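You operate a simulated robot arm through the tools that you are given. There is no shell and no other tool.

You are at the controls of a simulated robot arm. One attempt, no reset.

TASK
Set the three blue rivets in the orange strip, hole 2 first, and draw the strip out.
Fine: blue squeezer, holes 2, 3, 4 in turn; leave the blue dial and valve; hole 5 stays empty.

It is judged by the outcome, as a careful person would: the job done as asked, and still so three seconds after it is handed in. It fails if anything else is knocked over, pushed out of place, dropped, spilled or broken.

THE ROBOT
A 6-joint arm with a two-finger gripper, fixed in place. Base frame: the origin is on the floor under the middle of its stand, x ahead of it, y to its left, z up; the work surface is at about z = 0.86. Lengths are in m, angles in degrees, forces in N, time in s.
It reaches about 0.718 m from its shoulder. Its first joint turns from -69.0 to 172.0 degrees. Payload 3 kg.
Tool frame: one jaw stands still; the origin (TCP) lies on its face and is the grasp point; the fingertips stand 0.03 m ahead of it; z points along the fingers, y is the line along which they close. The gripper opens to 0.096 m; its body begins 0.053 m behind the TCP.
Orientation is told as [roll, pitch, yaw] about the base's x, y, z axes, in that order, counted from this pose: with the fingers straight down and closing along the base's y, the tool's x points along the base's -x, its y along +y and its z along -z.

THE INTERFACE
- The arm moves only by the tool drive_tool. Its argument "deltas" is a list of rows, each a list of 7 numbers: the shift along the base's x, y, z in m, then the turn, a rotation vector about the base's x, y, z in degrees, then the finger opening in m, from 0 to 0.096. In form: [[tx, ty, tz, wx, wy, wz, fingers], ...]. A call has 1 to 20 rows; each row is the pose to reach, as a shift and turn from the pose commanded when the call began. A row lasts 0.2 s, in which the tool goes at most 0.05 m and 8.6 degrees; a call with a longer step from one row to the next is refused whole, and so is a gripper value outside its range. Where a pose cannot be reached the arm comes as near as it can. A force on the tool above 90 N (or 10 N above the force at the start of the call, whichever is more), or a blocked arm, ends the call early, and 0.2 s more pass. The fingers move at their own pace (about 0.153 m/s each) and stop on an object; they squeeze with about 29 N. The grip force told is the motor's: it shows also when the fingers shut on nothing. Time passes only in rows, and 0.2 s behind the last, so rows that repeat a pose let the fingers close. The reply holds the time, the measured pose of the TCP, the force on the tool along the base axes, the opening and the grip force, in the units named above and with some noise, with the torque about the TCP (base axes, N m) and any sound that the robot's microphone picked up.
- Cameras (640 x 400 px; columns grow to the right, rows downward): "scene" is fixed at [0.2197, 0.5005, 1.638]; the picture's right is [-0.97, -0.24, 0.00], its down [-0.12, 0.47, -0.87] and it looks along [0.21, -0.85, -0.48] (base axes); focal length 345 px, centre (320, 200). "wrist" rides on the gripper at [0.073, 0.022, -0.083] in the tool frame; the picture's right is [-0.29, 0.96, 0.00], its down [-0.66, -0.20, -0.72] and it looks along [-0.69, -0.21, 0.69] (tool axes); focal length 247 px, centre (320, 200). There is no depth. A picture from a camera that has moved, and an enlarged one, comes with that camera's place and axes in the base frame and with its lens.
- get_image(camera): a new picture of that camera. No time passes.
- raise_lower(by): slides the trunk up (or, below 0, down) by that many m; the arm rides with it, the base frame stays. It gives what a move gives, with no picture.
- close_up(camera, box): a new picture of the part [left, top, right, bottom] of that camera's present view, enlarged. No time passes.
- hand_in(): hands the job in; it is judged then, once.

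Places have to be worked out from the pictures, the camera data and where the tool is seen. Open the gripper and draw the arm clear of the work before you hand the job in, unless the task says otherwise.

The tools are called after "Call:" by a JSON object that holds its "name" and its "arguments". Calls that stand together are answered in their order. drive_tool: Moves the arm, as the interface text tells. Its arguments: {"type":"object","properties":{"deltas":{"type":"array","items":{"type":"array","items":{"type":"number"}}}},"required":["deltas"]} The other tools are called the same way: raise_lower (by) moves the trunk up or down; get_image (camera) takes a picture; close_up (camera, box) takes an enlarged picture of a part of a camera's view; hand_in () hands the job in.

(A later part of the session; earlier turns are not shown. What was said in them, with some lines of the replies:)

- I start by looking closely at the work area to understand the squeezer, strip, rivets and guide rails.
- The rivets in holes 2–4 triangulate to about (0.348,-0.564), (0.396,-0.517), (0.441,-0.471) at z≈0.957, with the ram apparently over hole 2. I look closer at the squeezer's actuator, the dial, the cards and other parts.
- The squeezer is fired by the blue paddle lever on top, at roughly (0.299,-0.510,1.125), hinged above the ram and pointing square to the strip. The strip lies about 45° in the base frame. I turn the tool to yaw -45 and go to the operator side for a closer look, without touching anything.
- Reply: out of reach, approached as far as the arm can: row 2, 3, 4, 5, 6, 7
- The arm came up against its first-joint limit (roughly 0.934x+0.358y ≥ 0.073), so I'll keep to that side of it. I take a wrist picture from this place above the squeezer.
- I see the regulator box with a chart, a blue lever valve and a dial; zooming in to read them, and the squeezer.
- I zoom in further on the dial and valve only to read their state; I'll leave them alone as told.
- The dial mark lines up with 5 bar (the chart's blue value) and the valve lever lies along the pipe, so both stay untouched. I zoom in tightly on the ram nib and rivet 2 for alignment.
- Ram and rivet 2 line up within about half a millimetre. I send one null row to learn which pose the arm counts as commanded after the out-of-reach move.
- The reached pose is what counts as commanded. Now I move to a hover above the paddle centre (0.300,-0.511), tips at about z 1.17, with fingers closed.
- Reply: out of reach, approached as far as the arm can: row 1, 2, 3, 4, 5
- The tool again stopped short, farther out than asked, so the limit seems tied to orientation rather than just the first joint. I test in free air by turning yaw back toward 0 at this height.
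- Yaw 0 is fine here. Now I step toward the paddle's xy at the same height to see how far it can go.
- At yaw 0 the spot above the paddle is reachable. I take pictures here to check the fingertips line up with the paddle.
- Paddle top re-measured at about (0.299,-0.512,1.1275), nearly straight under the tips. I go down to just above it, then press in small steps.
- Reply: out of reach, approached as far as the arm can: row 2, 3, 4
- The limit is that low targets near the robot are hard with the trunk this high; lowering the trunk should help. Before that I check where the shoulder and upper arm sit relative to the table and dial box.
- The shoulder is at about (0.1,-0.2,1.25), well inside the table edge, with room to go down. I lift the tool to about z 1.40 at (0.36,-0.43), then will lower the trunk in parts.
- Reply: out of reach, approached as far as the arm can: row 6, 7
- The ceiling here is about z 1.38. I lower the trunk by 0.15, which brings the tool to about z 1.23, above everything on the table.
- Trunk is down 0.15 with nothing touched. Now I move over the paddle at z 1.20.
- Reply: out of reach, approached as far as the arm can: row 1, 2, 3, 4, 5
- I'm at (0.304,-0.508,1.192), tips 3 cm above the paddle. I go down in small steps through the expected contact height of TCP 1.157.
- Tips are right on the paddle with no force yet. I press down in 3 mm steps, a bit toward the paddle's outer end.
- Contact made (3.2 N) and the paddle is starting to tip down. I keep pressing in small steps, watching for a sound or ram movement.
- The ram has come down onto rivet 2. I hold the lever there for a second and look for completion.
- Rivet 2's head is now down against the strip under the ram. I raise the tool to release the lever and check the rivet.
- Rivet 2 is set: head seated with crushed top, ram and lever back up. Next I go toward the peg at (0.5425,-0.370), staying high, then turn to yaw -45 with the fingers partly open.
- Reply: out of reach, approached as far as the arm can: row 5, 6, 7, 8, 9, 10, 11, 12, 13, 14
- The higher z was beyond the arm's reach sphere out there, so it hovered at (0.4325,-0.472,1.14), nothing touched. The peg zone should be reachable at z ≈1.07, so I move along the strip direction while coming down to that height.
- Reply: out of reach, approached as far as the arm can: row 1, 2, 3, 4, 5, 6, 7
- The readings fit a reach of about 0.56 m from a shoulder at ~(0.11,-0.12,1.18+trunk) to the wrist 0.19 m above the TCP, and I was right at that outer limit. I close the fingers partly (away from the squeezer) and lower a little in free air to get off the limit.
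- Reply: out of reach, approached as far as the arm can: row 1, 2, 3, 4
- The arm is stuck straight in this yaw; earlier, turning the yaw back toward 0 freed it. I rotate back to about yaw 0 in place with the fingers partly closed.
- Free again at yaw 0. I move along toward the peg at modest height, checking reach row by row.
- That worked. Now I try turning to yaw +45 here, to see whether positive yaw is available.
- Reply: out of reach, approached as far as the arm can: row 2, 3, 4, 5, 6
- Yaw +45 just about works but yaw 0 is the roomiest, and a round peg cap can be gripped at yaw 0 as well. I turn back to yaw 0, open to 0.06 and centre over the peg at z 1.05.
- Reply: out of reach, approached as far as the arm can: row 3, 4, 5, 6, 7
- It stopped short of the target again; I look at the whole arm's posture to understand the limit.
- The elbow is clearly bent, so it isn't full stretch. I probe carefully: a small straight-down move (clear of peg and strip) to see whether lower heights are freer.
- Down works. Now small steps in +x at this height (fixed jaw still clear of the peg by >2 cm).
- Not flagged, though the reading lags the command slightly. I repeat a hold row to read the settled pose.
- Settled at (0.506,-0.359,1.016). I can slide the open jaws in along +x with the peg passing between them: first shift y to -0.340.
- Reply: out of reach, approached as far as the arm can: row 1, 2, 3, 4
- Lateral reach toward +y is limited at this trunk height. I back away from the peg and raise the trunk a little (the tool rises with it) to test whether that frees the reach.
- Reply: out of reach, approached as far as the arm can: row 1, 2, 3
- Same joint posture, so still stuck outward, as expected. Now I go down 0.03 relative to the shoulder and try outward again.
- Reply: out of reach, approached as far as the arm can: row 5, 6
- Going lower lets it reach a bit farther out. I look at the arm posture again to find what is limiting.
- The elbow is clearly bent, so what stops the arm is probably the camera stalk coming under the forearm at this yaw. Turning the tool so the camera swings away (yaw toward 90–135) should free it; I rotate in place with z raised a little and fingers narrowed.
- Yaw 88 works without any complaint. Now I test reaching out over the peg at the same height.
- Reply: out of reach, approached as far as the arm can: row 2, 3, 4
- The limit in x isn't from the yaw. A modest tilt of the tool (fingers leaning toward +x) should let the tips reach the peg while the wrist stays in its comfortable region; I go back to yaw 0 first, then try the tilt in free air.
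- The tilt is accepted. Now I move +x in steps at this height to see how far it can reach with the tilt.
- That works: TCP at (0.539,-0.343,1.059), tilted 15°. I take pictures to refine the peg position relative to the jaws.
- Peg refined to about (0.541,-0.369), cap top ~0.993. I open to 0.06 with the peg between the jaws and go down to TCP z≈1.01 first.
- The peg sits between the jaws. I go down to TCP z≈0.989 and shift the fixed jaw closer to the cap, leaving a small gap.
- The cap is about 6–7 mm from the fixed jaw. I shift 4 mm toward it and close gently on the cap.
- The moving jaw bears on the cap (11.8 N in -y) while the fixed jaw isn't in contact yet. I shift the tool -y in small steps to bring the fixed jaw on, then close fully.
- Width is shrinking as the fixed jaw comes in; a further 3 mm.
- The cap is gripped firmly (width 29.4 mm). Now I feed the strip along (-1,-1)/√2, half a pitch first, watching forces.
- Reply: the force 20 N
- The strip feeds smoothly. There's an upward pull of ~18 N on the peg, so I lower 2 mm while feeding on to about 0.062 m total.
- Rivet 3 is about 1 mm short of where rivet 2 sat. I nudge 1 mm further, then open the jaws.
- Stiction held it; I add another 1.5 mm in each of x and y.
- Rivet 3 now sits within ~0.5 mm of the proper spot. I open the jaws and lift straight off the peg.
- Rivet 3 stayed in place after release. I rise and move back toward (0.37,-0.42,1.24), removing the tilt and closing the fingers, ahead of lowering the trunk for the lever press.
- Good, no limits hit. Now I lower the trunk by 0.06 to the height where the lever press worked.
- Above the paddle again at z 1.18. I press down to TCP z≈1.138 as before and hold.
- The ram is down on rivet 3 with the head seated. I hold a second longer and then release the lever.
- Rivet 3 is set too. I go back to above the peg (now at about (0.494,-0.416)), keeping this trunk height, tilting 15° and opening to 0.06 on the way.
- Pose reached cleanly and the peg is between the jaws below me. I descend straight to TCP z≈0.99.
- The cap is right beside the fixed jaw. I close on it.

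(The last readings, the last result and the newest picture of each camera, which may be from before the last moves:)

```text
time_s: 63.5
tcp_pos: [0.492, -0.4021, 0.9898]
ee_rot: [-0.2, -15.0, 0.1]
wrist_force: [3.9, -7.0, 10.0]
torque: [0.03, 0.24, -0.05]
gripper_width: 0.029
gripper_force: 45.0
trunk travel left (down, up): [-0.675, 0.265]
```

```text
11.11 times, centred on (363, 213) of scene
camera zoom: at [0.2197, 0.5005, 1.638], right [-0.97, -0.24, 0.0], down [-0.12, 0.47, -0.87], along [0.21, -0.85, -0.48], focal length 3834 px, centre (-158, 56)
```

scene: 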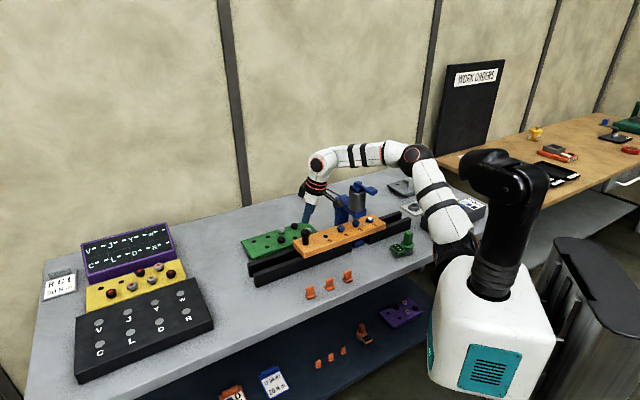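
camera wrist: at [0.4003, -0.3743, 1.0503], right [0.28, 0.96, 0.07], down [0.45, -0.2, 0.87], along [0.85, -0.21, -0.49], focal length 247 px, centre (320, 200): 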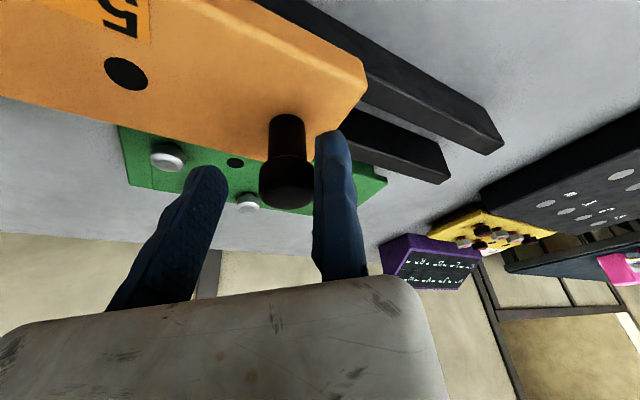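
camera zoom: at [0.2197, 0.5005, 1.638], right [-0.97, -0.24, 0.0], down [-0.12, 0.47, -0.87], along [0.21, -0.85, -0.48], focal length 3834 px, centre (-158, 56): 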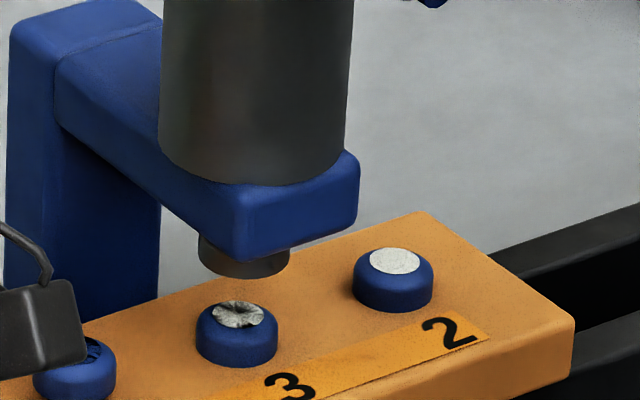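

Gripped (29.0 mm). I feed one more pitch along the rails in small steps.

Call:
{"name": "drive_tool", "arguments": {"deltas": [[-0.004, -0.004, 0.0005, 0, 0, 0, 0.0], [-0.01, -0.01, 0.0005, 0, 0, 0, 0.0], [-0.016, -0.016, 0.0005, 0, 0, 0, 0.0], [-0.022, -0.022, 0.0005, 0, 0, 0, 0.0], [-0.028, -0.028, 0.0005, 0, 0, 0, 0.0], [-0.034, -0.034, 0.0005, 0, 0, 0, 0.0], [-0.04, -0.04, 0.0005, 0, 0, 0, 0.0], [-0.0445, -0.0445, 0.0005, 0, 0, 0, 0.0], [-0.0445, -0.0445, 0.0005, 0, 0, 0, 0.0]]}}

Call:
{"name": "close_up", "arguments": {"camera": "scene", "box": [345, 195, 381, 231]}}

Call:
{"name": "close_up", "arguments": {"camera": "scene", "box": [270, 160, 420, 270]}}

```text
time_s: 65.5
tcp_pos: [0.4461, -0.4478, 0.9884]
ee_rot: [-0.2, -15.1, 0.1]
wrist_force: [8.6, -15.1, 22.1]
torque: [-0.87, -0.48, 0.07]
gripper_width: 0.0293
gripper_force: 44.2
trunk travel left (down, up): [-0.675, 0.265]
```

```text
11.11 times, centred on (363, 213) of scene
camera zoom: at [0.2197, 0.5005, 1.638], right [-0.97, -0.24, 0.0], down [-0.12, 0.47, -0.87], along [0.21, -0.85, -0.48], focal length 3834 px, centre (-158, 56)
```

zoom: 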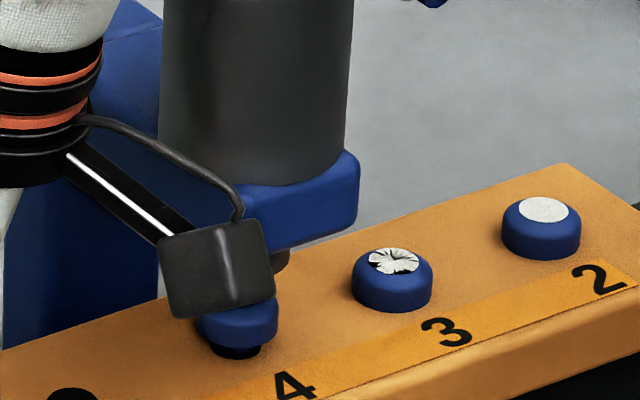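

```text
3.64 times, centred on (345, 215) of scene
camera zoom: at [0.2197, 0.5005, 1.638], right [-0.97, -0.24, 0.0], down [-0.12, 0.47, -0.87], along [0.21, -0.85, -0.48], focal length 1255 px, centre (229, 146)
```

zoom: 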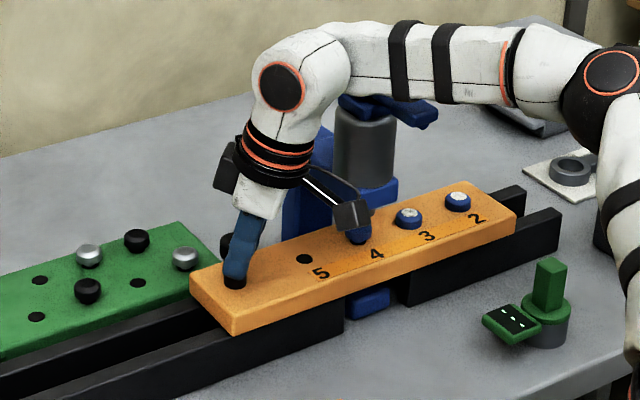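

Rivet 4 is about 1 mm short of the ram axis. I nudge slightly further while relieving the downward load a bit.

Call:
{"name": "drive_tool", "arguments": {"deltas": [[-0.0006, -0.0006, 0.001, 0, 0, 0, 0.0], [-0.0012, -0.0012, 0.0015, 0, 0, 0, 0.0]]}}

Call:
{"name": "close_up", "arguments": {"camera": "scene", "box": [345, 195, 381, 231]}}

```text
time_s: 66.2
tcp_pos: [0.4454, -0.4475, 0.9908]
ee_rot: [-0.1, -15.1, -0.1]
wrist_force: [11.0, -15.0, 19.9]
torque: [-0.41, -0.63, -0.13]
gripper_width: 0.0289
gripper_force: 44.9
trunk travel left (down, up): [-0.675, 0.265]
```

```text
11.11 times, centred on (363, 213) of scene
camera zoom: at [0.2197, 0.5005, 1.638], right [-0.97, -0.24, 0.0], down [-0.12, 0.47, -0.87], along [0.21, -0.85, -0.48], focal length 3834 px, centre (-158, 56)
```

zoom: 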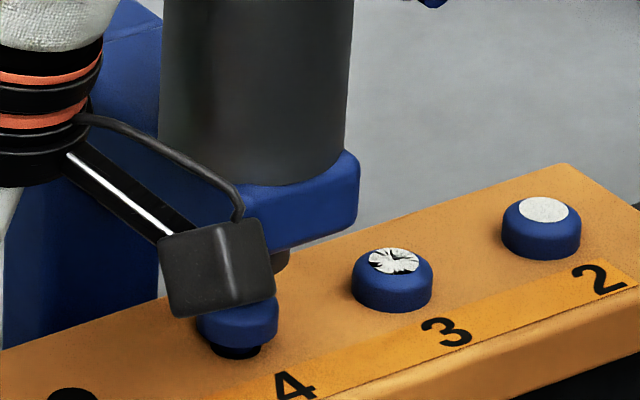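

There is a sideways load of ~18 N against a rail. I relieve it toward (+x,-y), lift 2 mm, and feed about 1.4 mm.

Call:
{"name": "drive_tool", "arguments": {"deltas": [[0.0004, -0.0012, 0.001, 0, 0, 0, 0.0], [0.0003, -0.0023, 0.002, 0, 0, 0, 0.0]]}}

Call:
{"name": "close_up", "arguments": {"camera": "scene", "box": [345, 195, 381, 231]}}

```text
time_s: 66.8
tcp_pos: [0.4458, -0.447, 0.9903]
ee_rot: [0.1, -14.7, 0.2]
wrist_force: [0.1, -1.4, -2.7]
torque: [0.02, -1.13, -0.04]
gripper_width: 0.0292
gripper_force: 44.8
trunk travel left (down, up): [-0.675, 0.265]
```

```text
11.11 times, centred on (363, 213) of scene
camera zoom: at [0.2197, 0.5005, 1.638], right [-0.97, -0.24, 0.0], down [-0.12, 0.47, -0.87], along [0.21, -0.85, -0.48], focal length 3834 px, centre (-158, 56)
```

zoom: 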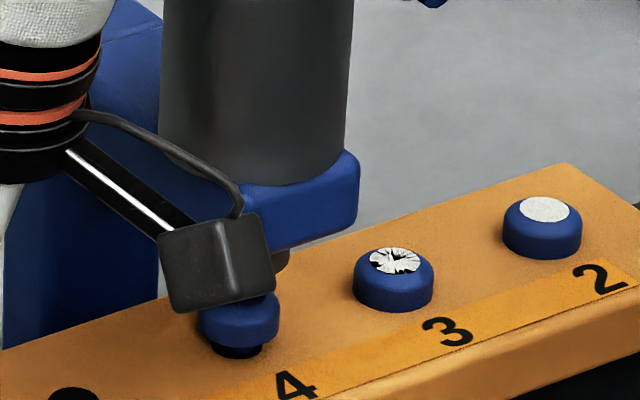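

Rivet 4 now sits within ~0.5 mm of the ram axis and the forces are near zero. I open and lift off.

Call:
{"name": "drive_tool", "arguments": {"deltas": [[0, 0, 0, 0, 0, 0, 0.03], [0, 0, 0, 0, 0, 0, 0.042], [0, 0.002, 0, 0, 0, 0, 0.048], [0, 0.002, 0.01, 0, 0, 0, 0.048], [0, 0.002, 0.03, 0, 0, 0, 0.048], [0, 0.002, 0.055, 0, 0, 0, 0.048], [0, 0.002, 0.075, 0, 0, 0, 0.048]]}}

Call:
{"name": "close_up", "arguments": {"camera": "scene", "box": [345, 195, 381, 231]}}

Call:
{"name": "close_up", "arguments": {"camera": "scene", "box": [270, 150, 420, 260]}}

```text
time_s: 68.3
tcp_pos: [0.4456, -0.4458, 1.0682]
ee_rot: [-0.2, -14.9, 0.1]
wrist_force: [0.3, 0.4, 0.7]
torque: [-0.02, 0.01, 0.0]
gripper_width: 0.048
gripper_force: 0.0
trunk travel left (down, up): [-0.675, 0.265]
```

```text
11.11 times, centred on (363, 213) of scene
camera zoom: at [0.2197, 0.5005, 1.638], right [-0.97, -0.24, 0.0], down [-0.12, 0.47, -0.87], along [0.21, -0.85, -0.48], focal length 3834 px, centre (-158, 56)
```

zoom: 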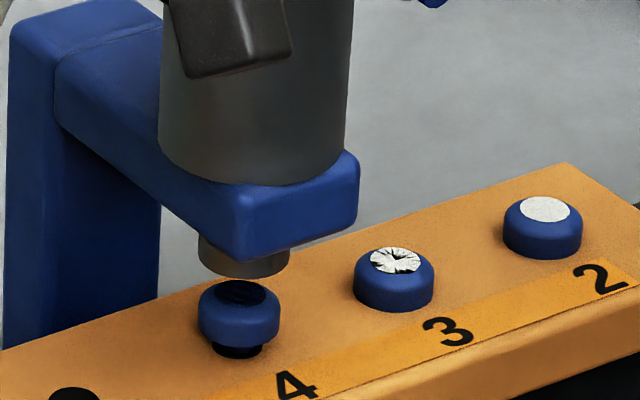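

```text
3.64 times, centred on (345, 205) of scene
camera zoom: at [0.2197, 0.5005, 1.638], right [-0.97, -0.24, 0.0], down [-0.12, 0.47, -0.87], along [0.21, -0.85, -0.48], focal length 1255 px, centre (229, 182)
```

zoom: 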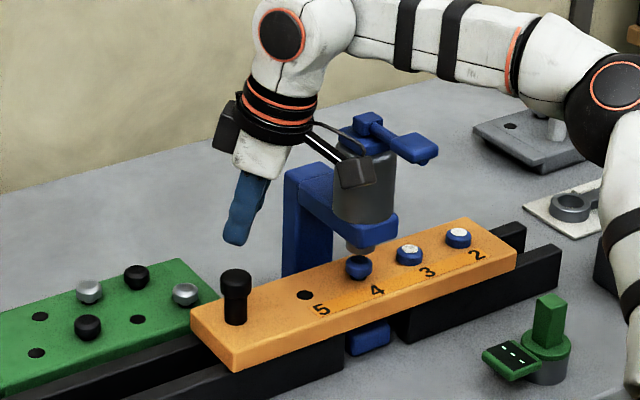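

Rivet 4 is in place under the ram. I go back up and over to the paddle, removing the tilt and closing the fingers.

Call:
{"name": "drive_tool", "arguments": {"deltas": [[0, 0.01, 0.03, 0, 3, 0, 0.03], [-0.015, 0.02, 0.06, 0, 7, 0, 0.0], [-0.035, 0.026, 0.085, 0, 11, 0, 0.0], [-0.055, 0.026, 0.105, 0, 15, 0, 0.0], [-0.0716, 0.0258, 0.111, 0, 15, 0, 0.0], [-0.09, 0.004, 0.111, 0, 15, 0, 0.0], [-0.11, -0.02, 0.111, 0, 15, 0, 0.0], [-0.13, -0.043, 0.111, 0, 15, 0, 0.0], [-0.1486, -0.0652, 0.111, 0, 15, 0, 0.0], [-0.1486, -0.0652, 0.111, 0, 15, 0, 0.0]]}}

Call:
{"name": "close_up", "arguments": {"camera": "scene", "box": [330, 140, 410, 220]}}

```text
time_s: 70.5
tcp_pos: [0.2966, -0.5126, 1.1788]
ee_rot: [-0.2, 0.0, 0.0]
wrist_force: [0.3, 0.9, -0.3]
torque: [0.0, 0.03, -0.04]
gripper_width: 0.0003
gripper_force: 29.4
trunk travel left (down, up): [-0.675, 0.265]
```

```text
5.00 times, centred on (370, 180) of scene
camera zoom: at [0.2197, 0.5005, 1.638], right [-0.97, -0.24, 0.0], down [-0.12, 0.47, -0.87], along [0.21, -0.85, -0.48], focal length 1726 px, centre (70, 300)
```

zoom: 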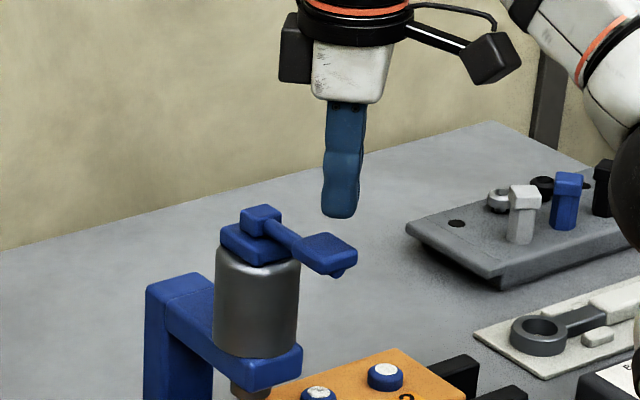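

Over the paddle once more. I press the lever for rivet 4 with the same depth and hold for over a second.

Call:
{"name": "drive_tool", "arguments": {"deltas": [[-0.001, 0.0015, -0.012, 0, 0, 0, 0], [-0.001, 0.0015, -0.023, 0, 0, 0, 0], [-0.001, 0.0015, -0.029, 0, 0, 0, 0], [-0.001, 0.0015, -0.035, 0, 0, 0, 0], [-0.001, 0.0015, -0.041, 0, 0, 0, 0], [-0.001, 0.0015, -0.041, 0, 0, 0, 0], [-0.001, 0.0015, -0.041, 0, 0, 0, 0], [-0.001, 0.0015, -0.041, 0, 0, 0, 0], [-0.001, 0.0015, -0.041, 0, 0, 0, 0], [-0.001, 0.0015, -0.041, 0, 0, 0, 0]]}}

Call:
{"name": "close_up", "arguments": {"camera": "scene", "box": [345, 195, 381, 231]}}

```text
time_s: 72.8
tcp_pos: [0.2958, -0.5097, 1.1386]
ee_rot: [-0.2, 0.0, 0.2]
wrist_force: [-2.0, 0.0, 4.5]
torque: [-0.03, 0.0, -0.04]
gripper_width: 0.0
gripper_force: 33.1
trunk travel left (down, up): [-0.675, 0.265]
```

```text
11.11 times, centred on (363, 213) of scene
camera zoom: at [0.2197, 0.5005, 1.638], right [-0.97, -0.24, 0.0], down [-0.12, 0.47, -0.87], along [0.21, -0.85, -0.48], focal length 3834 px, centre (-158, 56)
```

zoom: 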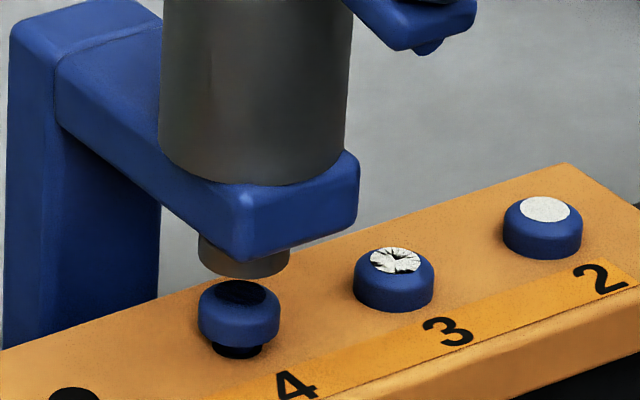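

The ram hasn't come down yet — the lever seems just short of its trip point. I press 2–3 mm more.

Call:
{"name": "drive_tool", "arguments": {"deltas": [[0, 0, -0.0015, 0, 0, 0, 0], [0, 0, -0.003, 0, 0, 0, 0], [0, 0, -0.003, 0, 0, 0, 0], [0, 0, -0.003, 0, 0, 0, 0]]}}

Call:
{"name": "close_up", "arguments": {"camera": "scene", "box": [345, 195, 381, 231]}}

Call:
{"name": "close_up", "arguments": {"camera": "scene", "box": [330, 150, 400, 230]}}

```text
time_s: 73.8
tcp_pos: [0.2961, -0.5093, 1.1349]
ee_rot: [-0.2, 0.0, 0.1]
wrist_force: [-0.1, -0.2, 6.0]
torque: [-0.05, -0.05, -0.03]
gripper_width: 0.0
gripper_force: 33.3
trunk travel left (down, up): [-0.675, 0.265]
```

```text
11.11 times, centred on (363, 213) of scene
camera zoom: at [0.2197, 0.5005, 1.638], right [-0.97, -0.24, 0.0], down [-0.12, 0.47, -0.87], along [0.21, -0.85, -0.48], focal length 3834 px, centre (-158, 56)
```

zoom: 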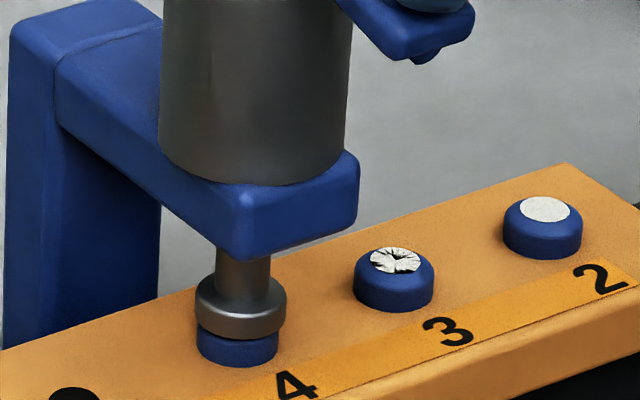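

```text
5.00 times, centred on (365, 190) of scene
camera zoom: at [0.2197, 0.5005, 1.638], right [-0.97, -0.24, 0.0], down [-0.12, 0.47, -0.87], along [0.21, -0.85, -0.48], focal length 1726 px, centre (95, 250)
```

zoom: 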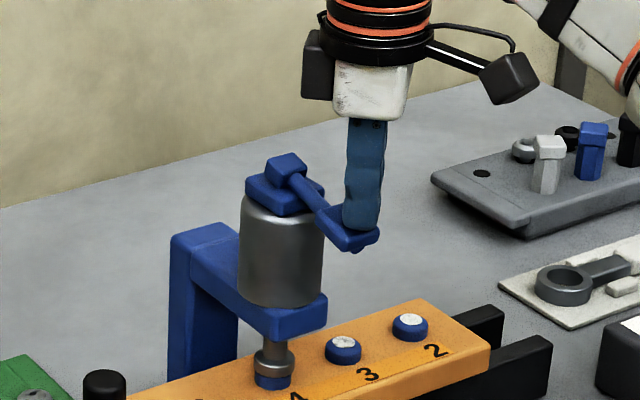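

Now the ram has seated rivet 4. I hold it for a second, then release the lever and check.

Call:
{"name": "drive_tool", "arguments": {"deltas": [[0, 0, 0, 0, 0, 0, 0], [0, 0, 0, 0, 0, 0, 0], [0, 0, 0, 0, 0, 0, 0], [0, 0, 0, 0, 0, 0, 0], [0, 0, 0.008, 0, 0, 0, 0], [0, 0, 0.018, 0, 0, 0, 0], [0, 0, 0.03, 0, 0, 0, 0], [0, 0, 0.044, 0, 0, 0, 0], [0, 0, 0.044, 0, 0, 0, 0], [0, 0, 0.044, 0, 0, 0, 0]]}}

Call:
{"name": "close_up", "arguments": {"camera": "scene", "box": [345, 195, 381, 231]}}

Call:
{"name": "close_up", "arguments": {"camera": "scene", "box": [250, 160, 410, 280]}}

```text
time_s: 76.0
tcp_pos: [0.2971, -0.5115, 1.1799]
ee_rot: [-0.3, 0.2, 0.0]
wrist_force: [0.4, 0.0, -0.3]
torque: [0.05, 0.0, -0.01]
gripper_width: 0.0001
gripper_force: 33.0
trunk travel left (down, up): [-0.675, 0.265]
```

```text
11.11 times, centred on (363, 213) of scene
camera zoom: at [0.2197, 0.5005, 1.638], right [-0.97, -0.24, 0.0], down [-0.12, 0.47, -0.87], along [0.21, -0.85, -0.48], focal length 3834 px, centre (-158, 56)
```

zoom: 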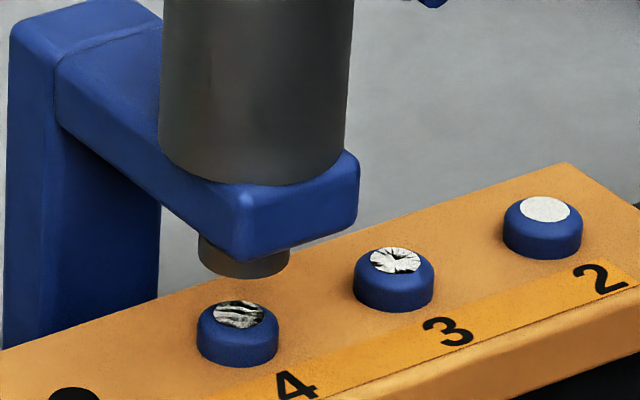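

```text
3.33 times, centred on (330, 220) of scene
camera zoom: at [0.2197, 0.5005, 1.638], right [-0.97, -0.24, 0.0], down [-0.12, 0.47, -0.87], along [0.21, -0.85, -0.48], focal length 1150 px, centre (287, 133)
```

zoom: 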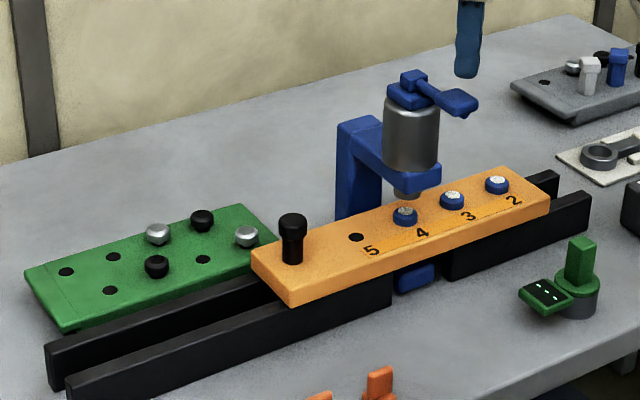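

All three rivets are set and hole 5 is empty. Next I return to the peg (now at about (0.448,-0.461)) to draw the strip out, using the same route, tilt 15° and jaws open to 0.06.

Call:
{"name": "drive_tool", "arguments": {"deltas": [[0.0186, 0.022, 0, 0, 0, 0, 0], [0.0386, 0.045, 0, 0, 0, 0, 0], [0.0586, 0.069, 0, 0, 0, 0, 0], [0.077, 0.091, 0, 0, 0, 0, 0], [0.0936, 0.091, -0.006, 0, -4, 0, 0], [0.1136, 0.091, -0.026, 0, -8, 0, 0], [0.1336, 0.085, -0.051, 0, -12, 0, 0.03], [0.1486, 0.075, -0.081, 0, -15, 0, 0.05], [0.1486, 0.069, -0.105, 0, -15, 0, 0.06], [0.1486, 0.069, -0.105, 0, -15, 0, 0.06]]}}

Call:
{"name": "get_image", "arguments": {"camera": "wrist"}}

Call:
{"name": "close_up", "arguments": {"camera": "scene", "box": [270, 150, 420, 260]}}

```text
time_s: 78.2
tcp_pos: [0.4484, -0.44, 1.074]
ee_rot: [-0.1, -14.8, 0.1]
wrist_force: [0.1, -0.3, -0.1]
torque: [0.01, -0.02, -0.01]
gripper_width: 0.0601
gripper_force: 0.0
trunk travel left (down, up): [-0.675, 0.265]
```

```text
taken
camera wrist: at [0.3553, -0.4173, 1.1338], right [0.28, 0.96, 0.07], down [0.45, -0.2, 0.87], along [0.85, -0.21, -0.49], focal length 247 px, centre (320, 200)
```

wrist: 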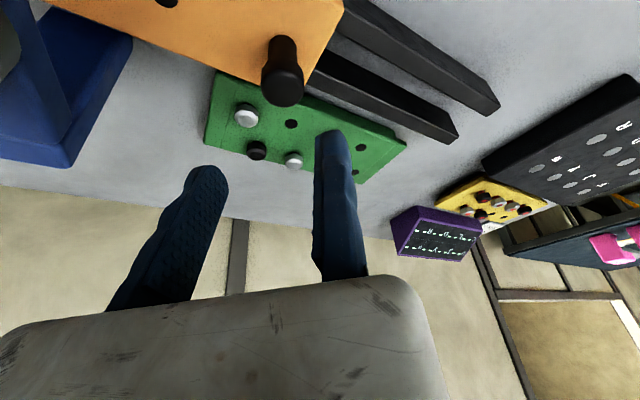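

```text
3.64 times, centred on (345, 205) of scene
camera zoom: at [0.2197, 0.5005, 1.638], right [-0.97, -0.24, 0.0], down [-0.12, 0.47, -0.87], along [0.21, -0.85, -0.48], focal length 1255 px, centre (229, 182)
```

zoom: 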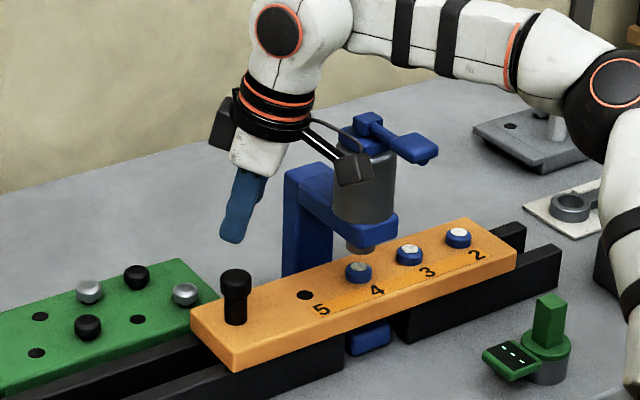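

The peg is between the jaws below. I descend to TCP z≈0.99 with a slight shift.

Call:
{"name": "drive_tool", "arguments": {"deltas": [[-0.001, -0.001, -0.025, 0, 0, 0, 0.06], [-0.002, -0.002, -0.045, 0, 0, 0, 0.06], [-0.002, -0.003, -0.065, 0, 0, 0, 0.06], [-0.002, -0.003, -0.084, 0, 0, 0, 0.06], [-0.002, -0.003, -0.084, 0, 0, 0, 0.06]]}}

Call:
{"name": "get_image", "arguments": {"camera": "wrist"}}

```text
time_s: 79.3
tcp_pos: [0.4436, -0.4427, 0.9899]
ee_rot: [-0.1, -14.7, 0.1]
wrist_force: [0.2, 0.8, -0.9]
torque: [-0.02, 0.04, -0.01]
gripper_width: 0.0602
gripper_force: 0.1
trunk travel left (down, up): [-0.675, 0.265]
```

```text
taken
camera wrist: at [0.3515, -0.4198, 1.0492], right [0.28, 0.96, 0.07], down [0.45, -0.2, 0.87], along [0.85, -0.21, -0.49], focal length 247 px, centre (320, 200)
```

wrist: 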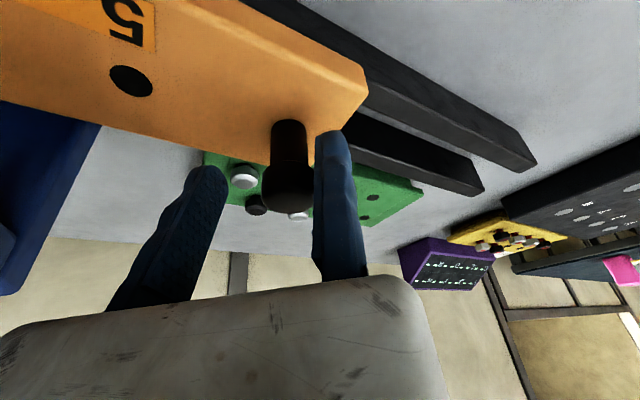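

Well placed. I shift +2 mm in x and close on the cap.

Call:
{"name": "drive_tool", "arguments": {"deltas": [[0.002, 0, 0, 0, 0, 0, 0.045], [0.002, 0, 0, 0, 0, 0, 0.033], [0.002, -0.001, 0, 0, 0, 0, 0.025], [0.002, -0.002, 0, 0, 0, 0, 0.02], [0.002, -0.003, 0, 0, 0, 0, 0.01], [0.002, -0.003, 0, 0, 0, 0, 0.0], [0.002, -0.003, 0, 0, 0, 0, 0.0]]}}

```text
time_s: 81.0
tcp_pos: [0.4461, -0.4477, 0.9892]
ee_rot: [-0.1, -14.9, 0.1]
wrist_force: [2.0, -5.8, 1.5]
torque: [-0.01, -0.66, -0.08]
gripper_width: 0.0293
gripper_force: 45.0
trunk travel left (down, up): [-0.675, 0.265]
```

Gripped. I now draw the strip out along (+1,+1)/√2, 0.1 m first, checking forces.

Call:
{"name": "drive_tool", "arguments": {"deltas": [[0.005, 0.005, 0, 0, 0, 0, 0.0], [0.012, 0.012, 0, 0, 0, 0, 0.0], [0.019, 0.019, 0, 0, 0, 0, 0.0], [0.026, 0.026, 0, 0, 0, 0, 0.0], [0.033, 0.033, 0, 0, 0, 0, 0.0], [0.04, 0.04, 0, 0, 0, 0, 0.0], [0.047, 0.047, 0, 0, 0, 0, 0.0], [0.054, 0.054, 0, 0, 0, 0, 0.0], [0.061, 0.061, 0, 0, 0, 0, 0.0], [0.068, 0.068, 0, 0, 0, 0, 0.0]]}}

Call:
{"name": "close_up", "arguments": {"camera": "scene", "box": [240, 150, 400, 270]}}

```text
time_s: 83.2
tcp_pos: [0.5142, -0.3801, 0.9886]
ee_rot: [-0.2, -14.8, 0.1]
wrist_force: [0.1, -2.0, -1.3]
torque: [0.24, 0.66, -0.13]
gripper_width: 0.0292
gripper_force: 44.9
trunk travel left (down, up): [-0.675, 0.265]
```

```text
3.33 times, centred on (320, 210) of scene
camera zoom: at [0.2197, 0.5005, 1.638], right [-0.97, -0.24, 0.0], down [-0.12, 0.47, -0.87], along [0.21, -0.85, -0.48], focal length 1150 px, centre (320, 167)
```

zoom: 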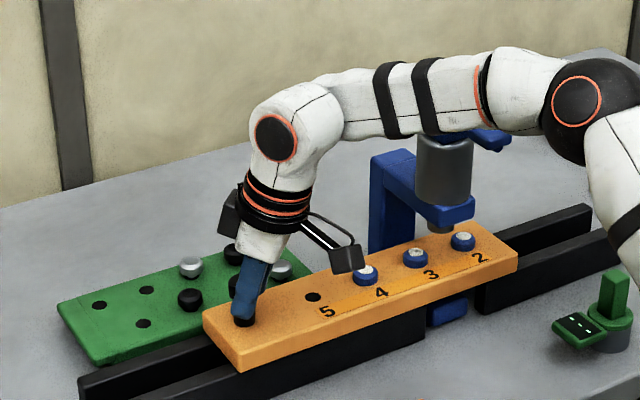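

Smooth, with almost no load. I continue outward while gradually adding tilt about y (the jaw faces just pivot on the cap) to extend reach.

Call:
{"name": "drive_tool", "arguments": {"deltas": [[0.005, 0.005, 0, 0, -2, 0, 0.0], [0.01, 0.01, 0, 0, -4, 0, 0.0], [0.015, 0.015, 0, 0, -6, 0, 0.0], [0.02, 0.02, 0, 0, -8, 0, 0.0], [0.025, 0.025, 0, 0, -10, 0, 0.0], [0.03, 0.03, 0, 0, -12, 0, 0.0]]}}

Call:
{"name": "close_up", "arguments": {"camera": "scene", "box": [220, 150, 380, 270]}}

```text
time_s: 84.5
tcp_pos: [0.544, -0.3481, 0.9884]
ee_rot: [-0.1, -26.6, 0.1]
wrist_force: [-9.2, 7.3, -16.6]
torque: [0.57, 1.36, -0.11]
gripper_width: 0.0293
gripper_force: 45.0
trunk travel left (down, up): [-0.675, 0.265]
```

```text
3.33 times, centred on (300, 210) of scene
camera zoom: at [0.2197, 0.5005, 1.638], right [-0.97, -0.24, 0.0], down [-0.12, 0.47, -0.87], along [0.21, -0.85, -0.48], focal length 1150 px, centre (387, 167)
```

zoom: 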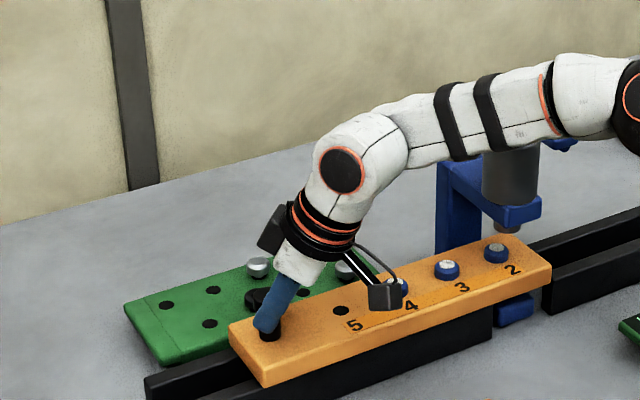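

Still within reach at 27° tilt. I continue another 0.04 m along the rails with a bit more tilt and 1 mm lower to ease the upward pull.

Call:
{"name": "drive_tool", "arguments": {"deltas": [[0.004, 0.005, -0.001, 0, -2, 0, 0.0], [0.0085, 0.0095, -0.0015, 0, -4, 0, 0.0], [0.0135, 0.0145, -0.0015, 0, -6, 0, 0.0], [0.0185, 0.0195, -0.0015, 0, -8, 0, 0.0], [0.0235, 0.0245, -0.0015, 0, -10, 0, 0.0], [0.0285, 0.0295, -0.0015, 0, -11, 0, 0.0]]}}

Call:
{"name": "close_up", "arguments": {"camera": "scene", "box": [210, 150, 390, 290]}}

```text
time_s: 86.0
tcp_pos: [0.5697, -0.3188, 0.9878]
ee_rot: [-0.3, -37.8, 0.1]
wrist_force: [-8.7, 7.1, -7.6]
torque: [0.2, 1.62, -0.07]
gripper_width: 0.0292
gripper_force: 45.8
trunk travel left (down, up): [-0.675, 0.265]
```

```text
2.86 times, centred on (300, 220) of scene
camera zoom: at [0.2197, 0.5005, 1.638], right [-0.97, -0.24, 0.0], down [-0.12, 0.47, -0.87], along [0.21, -0.85, -0.48], focal length 986 px, centre (377, 143)
```

zoom: 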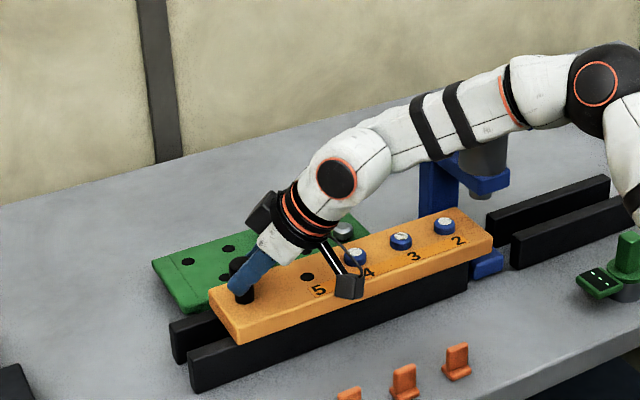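

The hole-2 end has nearly cleared the squeezer. I continue 0.035 m more with small steps and a little more tilt, watching for reach flags.

Call:
{"name": "drive_tool", "arguments": {"deltas": [[0.004, 0.005, -0.0005, 0, -1.5, 0, 0.0], [0.0085, 0.0095, -0.001, 0, -3, 0, 0.0], [0.0135, 0.0145, -0.001, 0, -4.5, 0, 0.0], [0.0185, 0.0195, -0.001, 0, -6, 0, 0.0], [0.0235, 0.0245, -0.001, 0, -7, 0, 0.0]]}}

Call:
{"name": "close_up", "arguments": {"camera": "scene", "box": [210, 150, 390, 290]}}

```text
time_s: 87.2
tcp_pos: [0.5952, -0.2921, 0.9872]
ee_rot: [-0.5, -44.9, 0.3]
wrist_force: [-6.0, 5.0, -2.1]
torque: [0.12, 1.38, 0.03]
gripper_width: 0.0289
gripper_force: 45.0
trunk travel left (down, up): [-0.675, 0.265]
```

```text
2.86 times, centred on (300, 220) of scene
camera zoom: at [0.2197, 0.5005, 1.638], right [-0.97, -0.24, 0.0], down [-0.12, 0.47, -0.87], along [0.21, -0.85, -0.48], focal length 986 px, centre (377, 143)
```

zoom: 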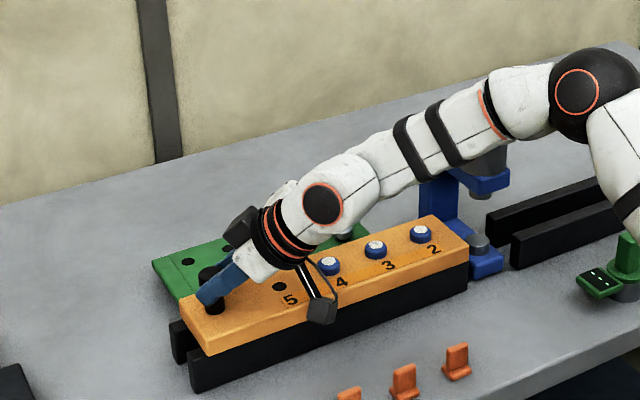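

The anvil is now uncovered. I zoom in on the gap between strip end and the squeezer, and at the rail end.

Call:
{"name": "close_up", "arguments": {"camera": "scene", "box": [310, 195, 370, 255]}}

Call:
{"name": "close_up", "arguments": {"camera": "scene", "box": [220, 220, 300, 290]}}

Call:
{"name": "get_image", "arguments": {"camera": "wrist"}}

```text
6.67 times, centred on (340, 225) of scene
camera zoom: at [0.2197, 0.5005, 1.638], right [-0.97, -0.24, 0.0], down [-0.12, 0.47, -0.87], along [0.21, -0.85, -0.48], focal length 2301 px, centre (187, 33)
```

zoom: 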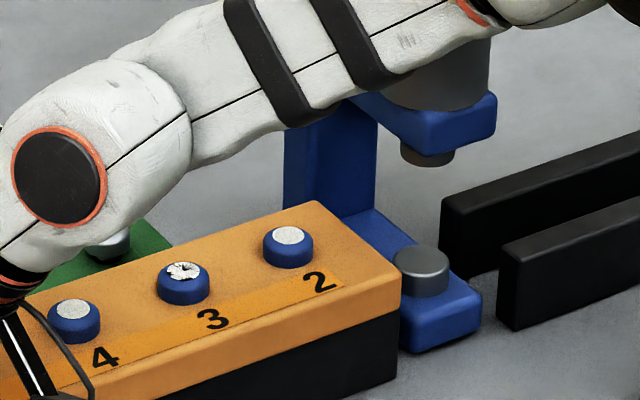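

```text
5.71 times, centred on (260, 255) of scene
camera zoom: at [0.2197, 0.5005, 1.638], right [-0.97, -0.24, 0.0], down [-0.12, 0.47, -0.87], along [0.21, -0.85, -0.48], focal length 1972 px, centre (663, -114)
```

zoom: 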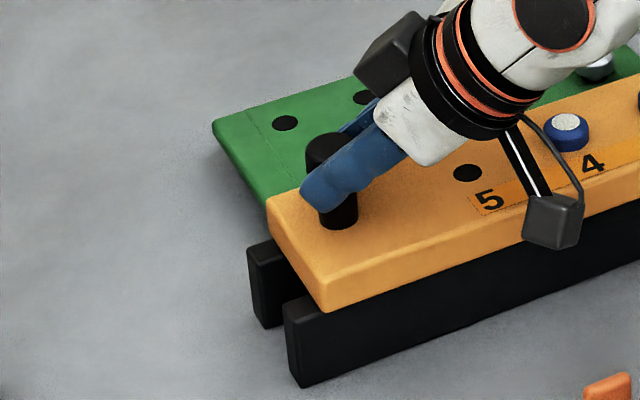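

```text
taken
camera wrist: at [0.485, -0.27, 0.9933], right [0.21, 0.96, 0.2], down [-0.04, -0.2, 0.98], along [0.98, -0.21, 0.0], focal length 247 px, centre (320, 200)
```

wrist: 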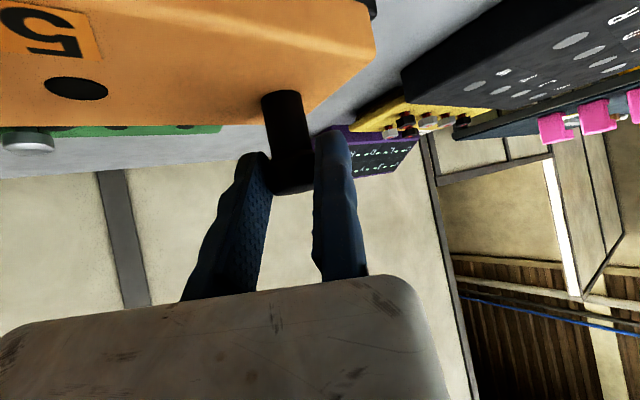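

The strip end is now about 4.8 cm from the ram axis, clear of ram and anvil, and the peg end is still within the rails. For extra margin I draw another ~2.5 cm, ending roughly flush with the rail ends.

Call:
{"name": "drive_tool", "arguments": {"deltas": [[0.0045, 0.005, 0, 0, -1, 0, 0.0], [0.009, 0.0095, 0, 0, -2, 0, 0.0], [0.0135, 0.014, 0, 0, -3, 0, 0.0], [0.0175, 0.018, 0, 0, -4, 0, 0.0]]}}

Call:
{"name": "close_up", "arguments": {"camera": "scene", "box": [210, 170, 390, 300]}}

Call:
{"name": "close_up", "arguments": {"camera": "scene", "box": [220, 220, 300, 290]}}

```text
time_s: 88.2
tcp_pos: [0.6039, -0.2855, 0.9882]
ee_rot: [0.6, -49.1, -0.8]
wrist_force: [-21.6, -22.4, 1.7]
torque: [-0.14, -0.03, -0.86]
gripper_width: 0.0294
gripper_force: 45.1
out of reach, approached as far as the arm can: row 4
trunk travel left (down, up): [-0.675, 0.265]
stopped in row 4: the arm was blocked; the commanded pose is now the measured one
```

```text
3.08 times, centred on (300, 235) of scene
camera zoom: at [0.2197, 0.5005, 1.638], right [-0.97, -0.24, 0.0], down [-0.12, 0.47, -0.87], along [0.21, -0.85, -0.48], focal length 1062 px, centre (382, 92)
```

zoom: 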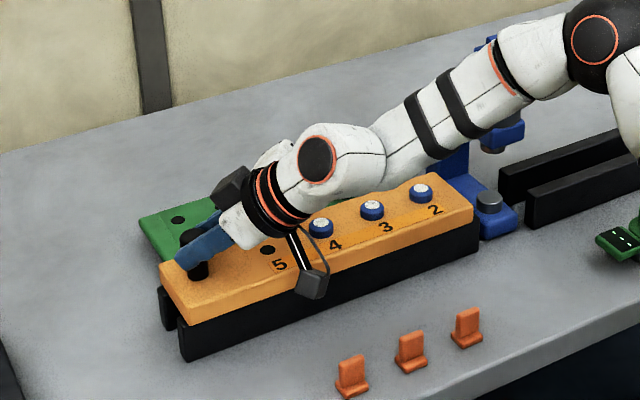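

```text
5.71 times, centred on (260, 255) of scene
camera zoom: at [0.2197, 0.5005, 1.638], right [-0.97, -0.24, 0.0], down [-0.12, 0.47, -0.87], along [0.21, -0.85, -0.48], focal length 1972 px, centre (663, -114)
```

zoom: 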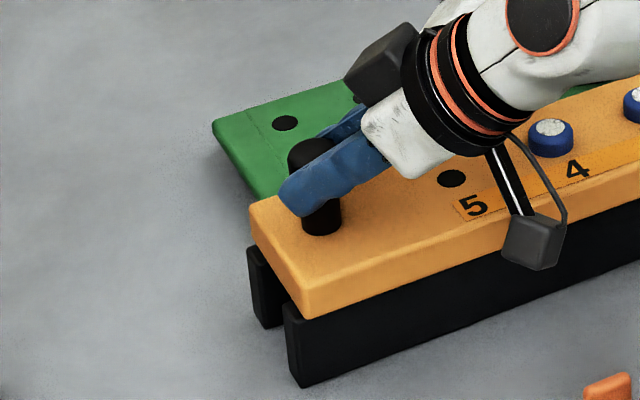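

The strip has met its end stop (31 N resisting straight along the rails), peg end flush with the rail ends and the squeezer fully clear – it is drawn out. I ease off a hair, open the jaws, and withdraw along the finger axis.

Call:
{"name": "drive_tool", "arguments": {"deltas": [[-0.001, -0.001, 0, 0, 0, 0, 0.0], [-0.001, -0.001, 0, 0, 0, 0, 0.03], [-0.001, -0.001, 0, 0, 0, 0, 0.045], [-0.001, 0.001, 0, 0, 0, 0, 0.055], [-0.001, 0.001, 0, 0, 0, 0, 0.06]]}}

Call:
{"name": "get_image", "arguments": {"camera": "wrist"}}

Call:
{"name": "close_up", "arguments": {"camera": "scene", "box": [210, 170, 390, 300]}}

```text
time_s: 89.4
tcp_pos: [0.6078, -0.2759, 0.9856]
ee_rot: [0.0, -48.8, -0.1]
wrist_force: [0.1, -0.2, 0.4]
torque: [0.03, -0.03, 0.03]
gripper_width: 0.0601
gripper_force: 0.0
trunk travel left (down, up): [-0.675, 0.265]
```

```text
taken
camera wrist: at [0.4975, -0.2537, 0.984], right [0.19, 0.96, 0.22], down [-0.11, -0.2, 0.97], along [0.97, -0.21, 0.06], focal length 247 px, centre (320, 200)
```

wrist: 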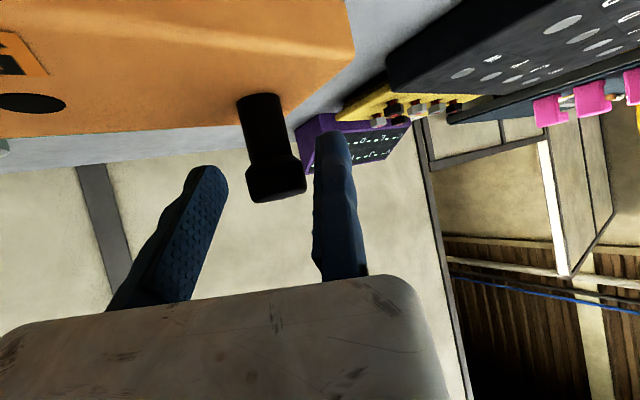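

```text
3.08 times, centred on (300, 235) of scene
camera zoom: at [0.2197, 0.5005, 1.638], right [-0.97, -0.24, 0.0], down [-0.12, 0.47, -0.87], along [0.21, -0.85, -0.48], focal length 1062 px, centre (382, 92)
```

zoom: 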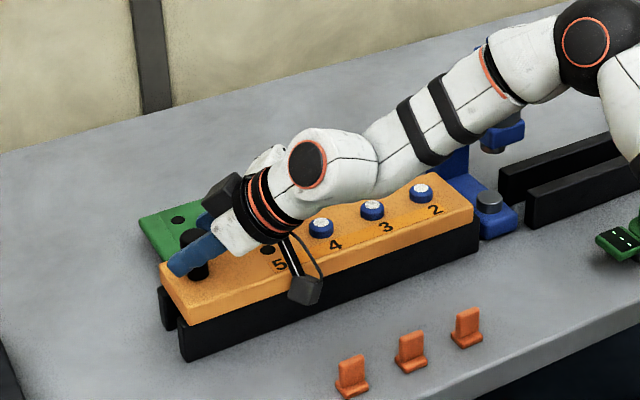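

The jaws are open with the peg free between them. I withdraw backward and up along the finger axis.

Call:
{"name": "drive_tool", "arguments": {"deltas": [[-0.012, 0, 0.013, 0, 0, 0, 0.06], [-0.03, 0, 0.03, 0, 0, 0, 0.06], [-0.05, 0, 0.05, 0, 0, 0, 0.06], [-0.072, 0, 0.072, 0, 0, 0, 0.06], [-0.09, 0, 0.095, 0, 0, 0, 0.06]]}}

Call:
{"name": "get_image", "arguments": {"camera": "scene"}}

```text
time_s: 90.6
tcp_pos: [0.5145, -0.2766, 1.0836]
ee_rot: [0.0, -48.8, 0.0]
wrist_force: [0.1, -0.4, 0.1]
torque: [-0.04, -0.02, -0.04]
gripper_width: 0.0601
gripper_force: 0.0
trunk travel left (down, up): [-0.675, 0.265]
```

```text
taken
```

scene: 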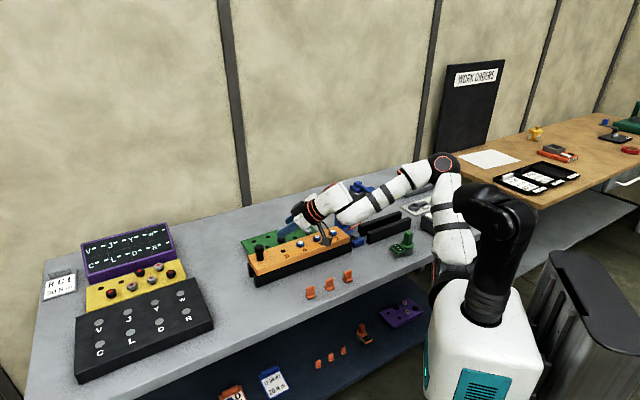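

Clear of the strip. I lift to a parked pose above and level the tool.

Call:
{"name": "drive_tool", "arguments": {"deltas": [[-0.015, -0.01, 0.03, 0, 6, 0, 0.06], [-0.03, -0.02, 0.06, 0, 14, 0, 0.06], [-0.05, -0.035, 0.085, 0, 22, 0, 0.06], [-0.07, -0.05, 0.105, 0, 30, 0, 0.06], [-0.09, -0.065, 0.12, 0, 38, 0, 0.06], [-0.11, -0.08, 0.13, 0, 46, 0, 0.06], [-0.134, -0.093, 0.136, 0, 48.8, 0, 0.06], [-0.134, -0.093, 0.136, 0, 48.8, 0, 0.06]]}}

Call:
{"name": "get_image", "arguments": {"camera": "scene"}}

Call:
{"name": "close_up", "arguments": {"camera": "scene", "box": [230, 170, 450, 310]}}

Call:
{"name": "get_image", "arguments": {"camera": "wrist"}}

```text
time_s: 92.4
tcp_pos: [0.3468, -0.4007, 1.1797]
ee_rot: [0.0, 0.1, 0.0]
wrist_force: [0.0, -0.6, -0.1]
torque: [-0.02, 0.04, 0.02]
gripper_width: 0.0601
gripper_force: 0.1
out of reach, approached as far as the arm can: row 1, 2, 3, 4, 5, 6, 7, 8
trunk travel left (down, up): [-0.675, 0.265]
```

```text
taken
```

scene: 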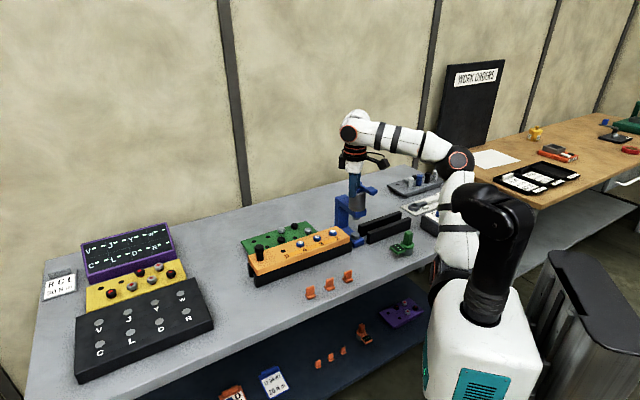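

```text
2.86 times, centred on (340, 240) of scene
camera zoom: at [0.2197, 0.5005, 1.638], right [-0.97, -0.24, 0.0], down [-0.12, 0.47, -0.87], along [0.21, -0.85, -0.48], focal length 986 px, centre (263, 86)
```

zoom: 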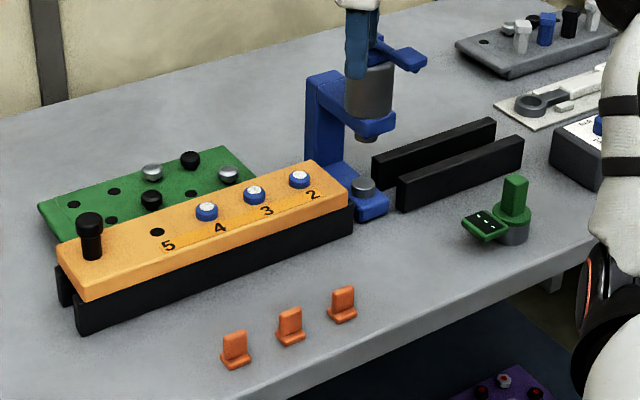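

```text
taken
camera wrist: at [0.2741, -0.3779, 1.2616], right [0.29, 0.96, 0.0], down [0.66, -0.2, 0.72], along [0.69, -0.21, -0.69], focal length 247 px, centre (320, 200)
```

wrist: 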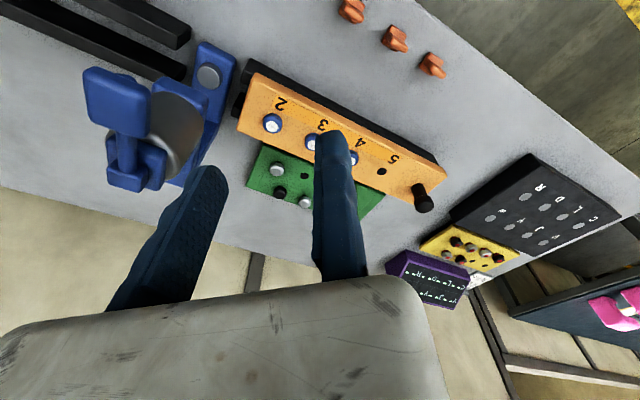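

The strip is fully out with rivets 2, 3, 4 set and hole 5 empty, and everything else stands as before. I raise the trunk to bring the arm well clear, and check the dial box.

Call:
{"name": "raise_lower", "arguments": {"by": 0.12}}

Call:
{"name": "get_image", "arguments": {"camera": "scene"}}

Call:
{"name": "get_image", "arguments": {"camera": "wrist"}}

Call:
{"name": "close_up", "arguments": {"camera": "scene", "box": [235, 200, 375, 300]}}

Call:
{"name": "close_up", "arguments": {"camera": "scene", "box": [380, 160, 470, 270]}}

```text
time_s: 93.9
tcp_pos: [0.3468, -0.4006, 1.2997]
ee_rot: [-0.1, 0.0, 0.0]
wrist_force: [-0.3, -0.1, 0.0]
torque: [0.03, -0.04, -0.03]
gripper_width: 0.06
gripper_force: 0.0
trunk travel left (down, up): [-0.795, 0.145]
```

```text
taken
```

scene: 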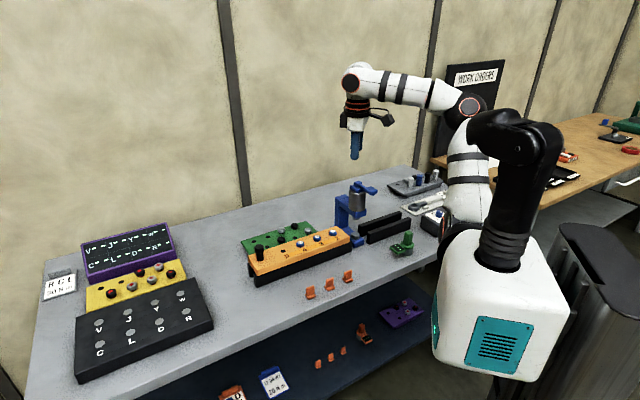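

```text
taken
camera wrist: at [0.2738, -0.3779, 1.3814], right [0.29, 0.96, 0.0], down [0.66, -0.2, 0.72], along [0.69, -0.21, -0.69], focal length 247 px, centre (320, 200)
```

wrist: 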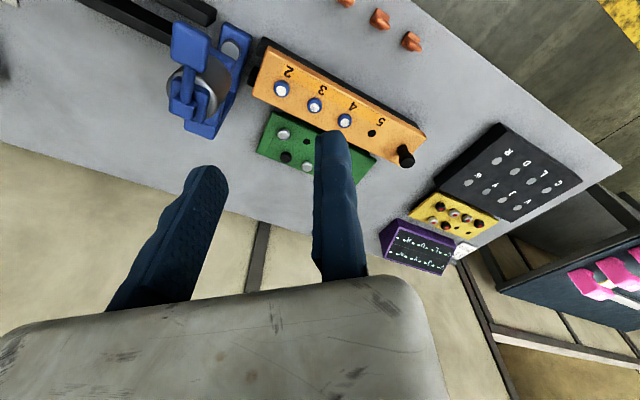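

```text
4.00 times, centred on (305, 250) of scene
camera zoom: at [0.2197, 0.5005, 1.638], right [-0.97, -0.24, 0.0], down [-0.12, 0.47, -0.87], along [0.21, -0.85, -0.48], focal length 1380 px, centre (380, 0)
```

zoom: 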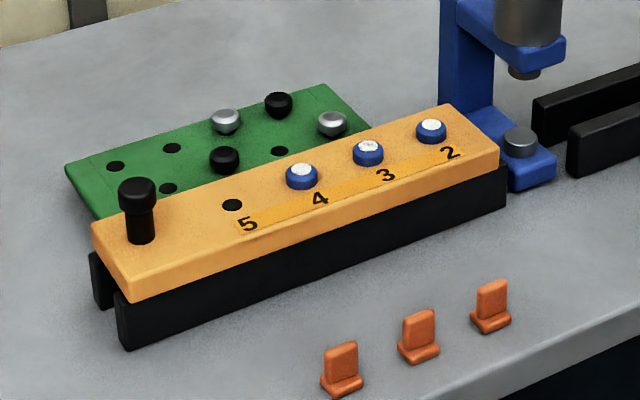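

```text
3.64 times, centred on (425, 215) of scene
camera zoom: at [0.2197, 0.5005, 1.638], right [-0.97, -0.24, 0.0], down [-0.12, 0.47, -0.87], along [0.21, -0.85, -0.48], focal length 1255 px, centre (-62, 146)
```

zoom: 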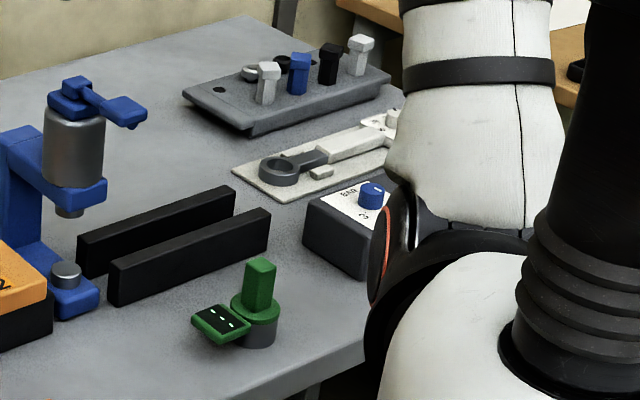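

All three blue rivets are seated and set in holes 2, 3 and 4. Hole 5 is empty, the strip is drawn out to its stop clear of the squeezer, and the dial, valve and other items are untouched. The gripper is open and the arm is clear, so I hand in the job.

Call:
{"name": "hand_in", "arguments": {}}

```text
The job is handed in.
```

The three blue rivets are set in holes 2, 3 and 4, in that order, using the blue squeezer. The strip is drawn out to its end stop, clear of the ram and anvil.

- **Rivets:** each head is seated flat against the strip. On hole 4 the first press stopped just short of the lever's trip point and the ram did not move, so I pressed 3 mm further and it set.
- **Hole 5:** empty.
- **Dial and valve:** I did not touch either. Before starting, the dial read as 5 bar, which the chart gives for blue, and the valve lever lay along the pipe.
- **Surroundings:** the last pictures show nothing knocked over or moved. The gripper is open and the arm is clear of the work.

The job is handed in; no verdict has come back yet.
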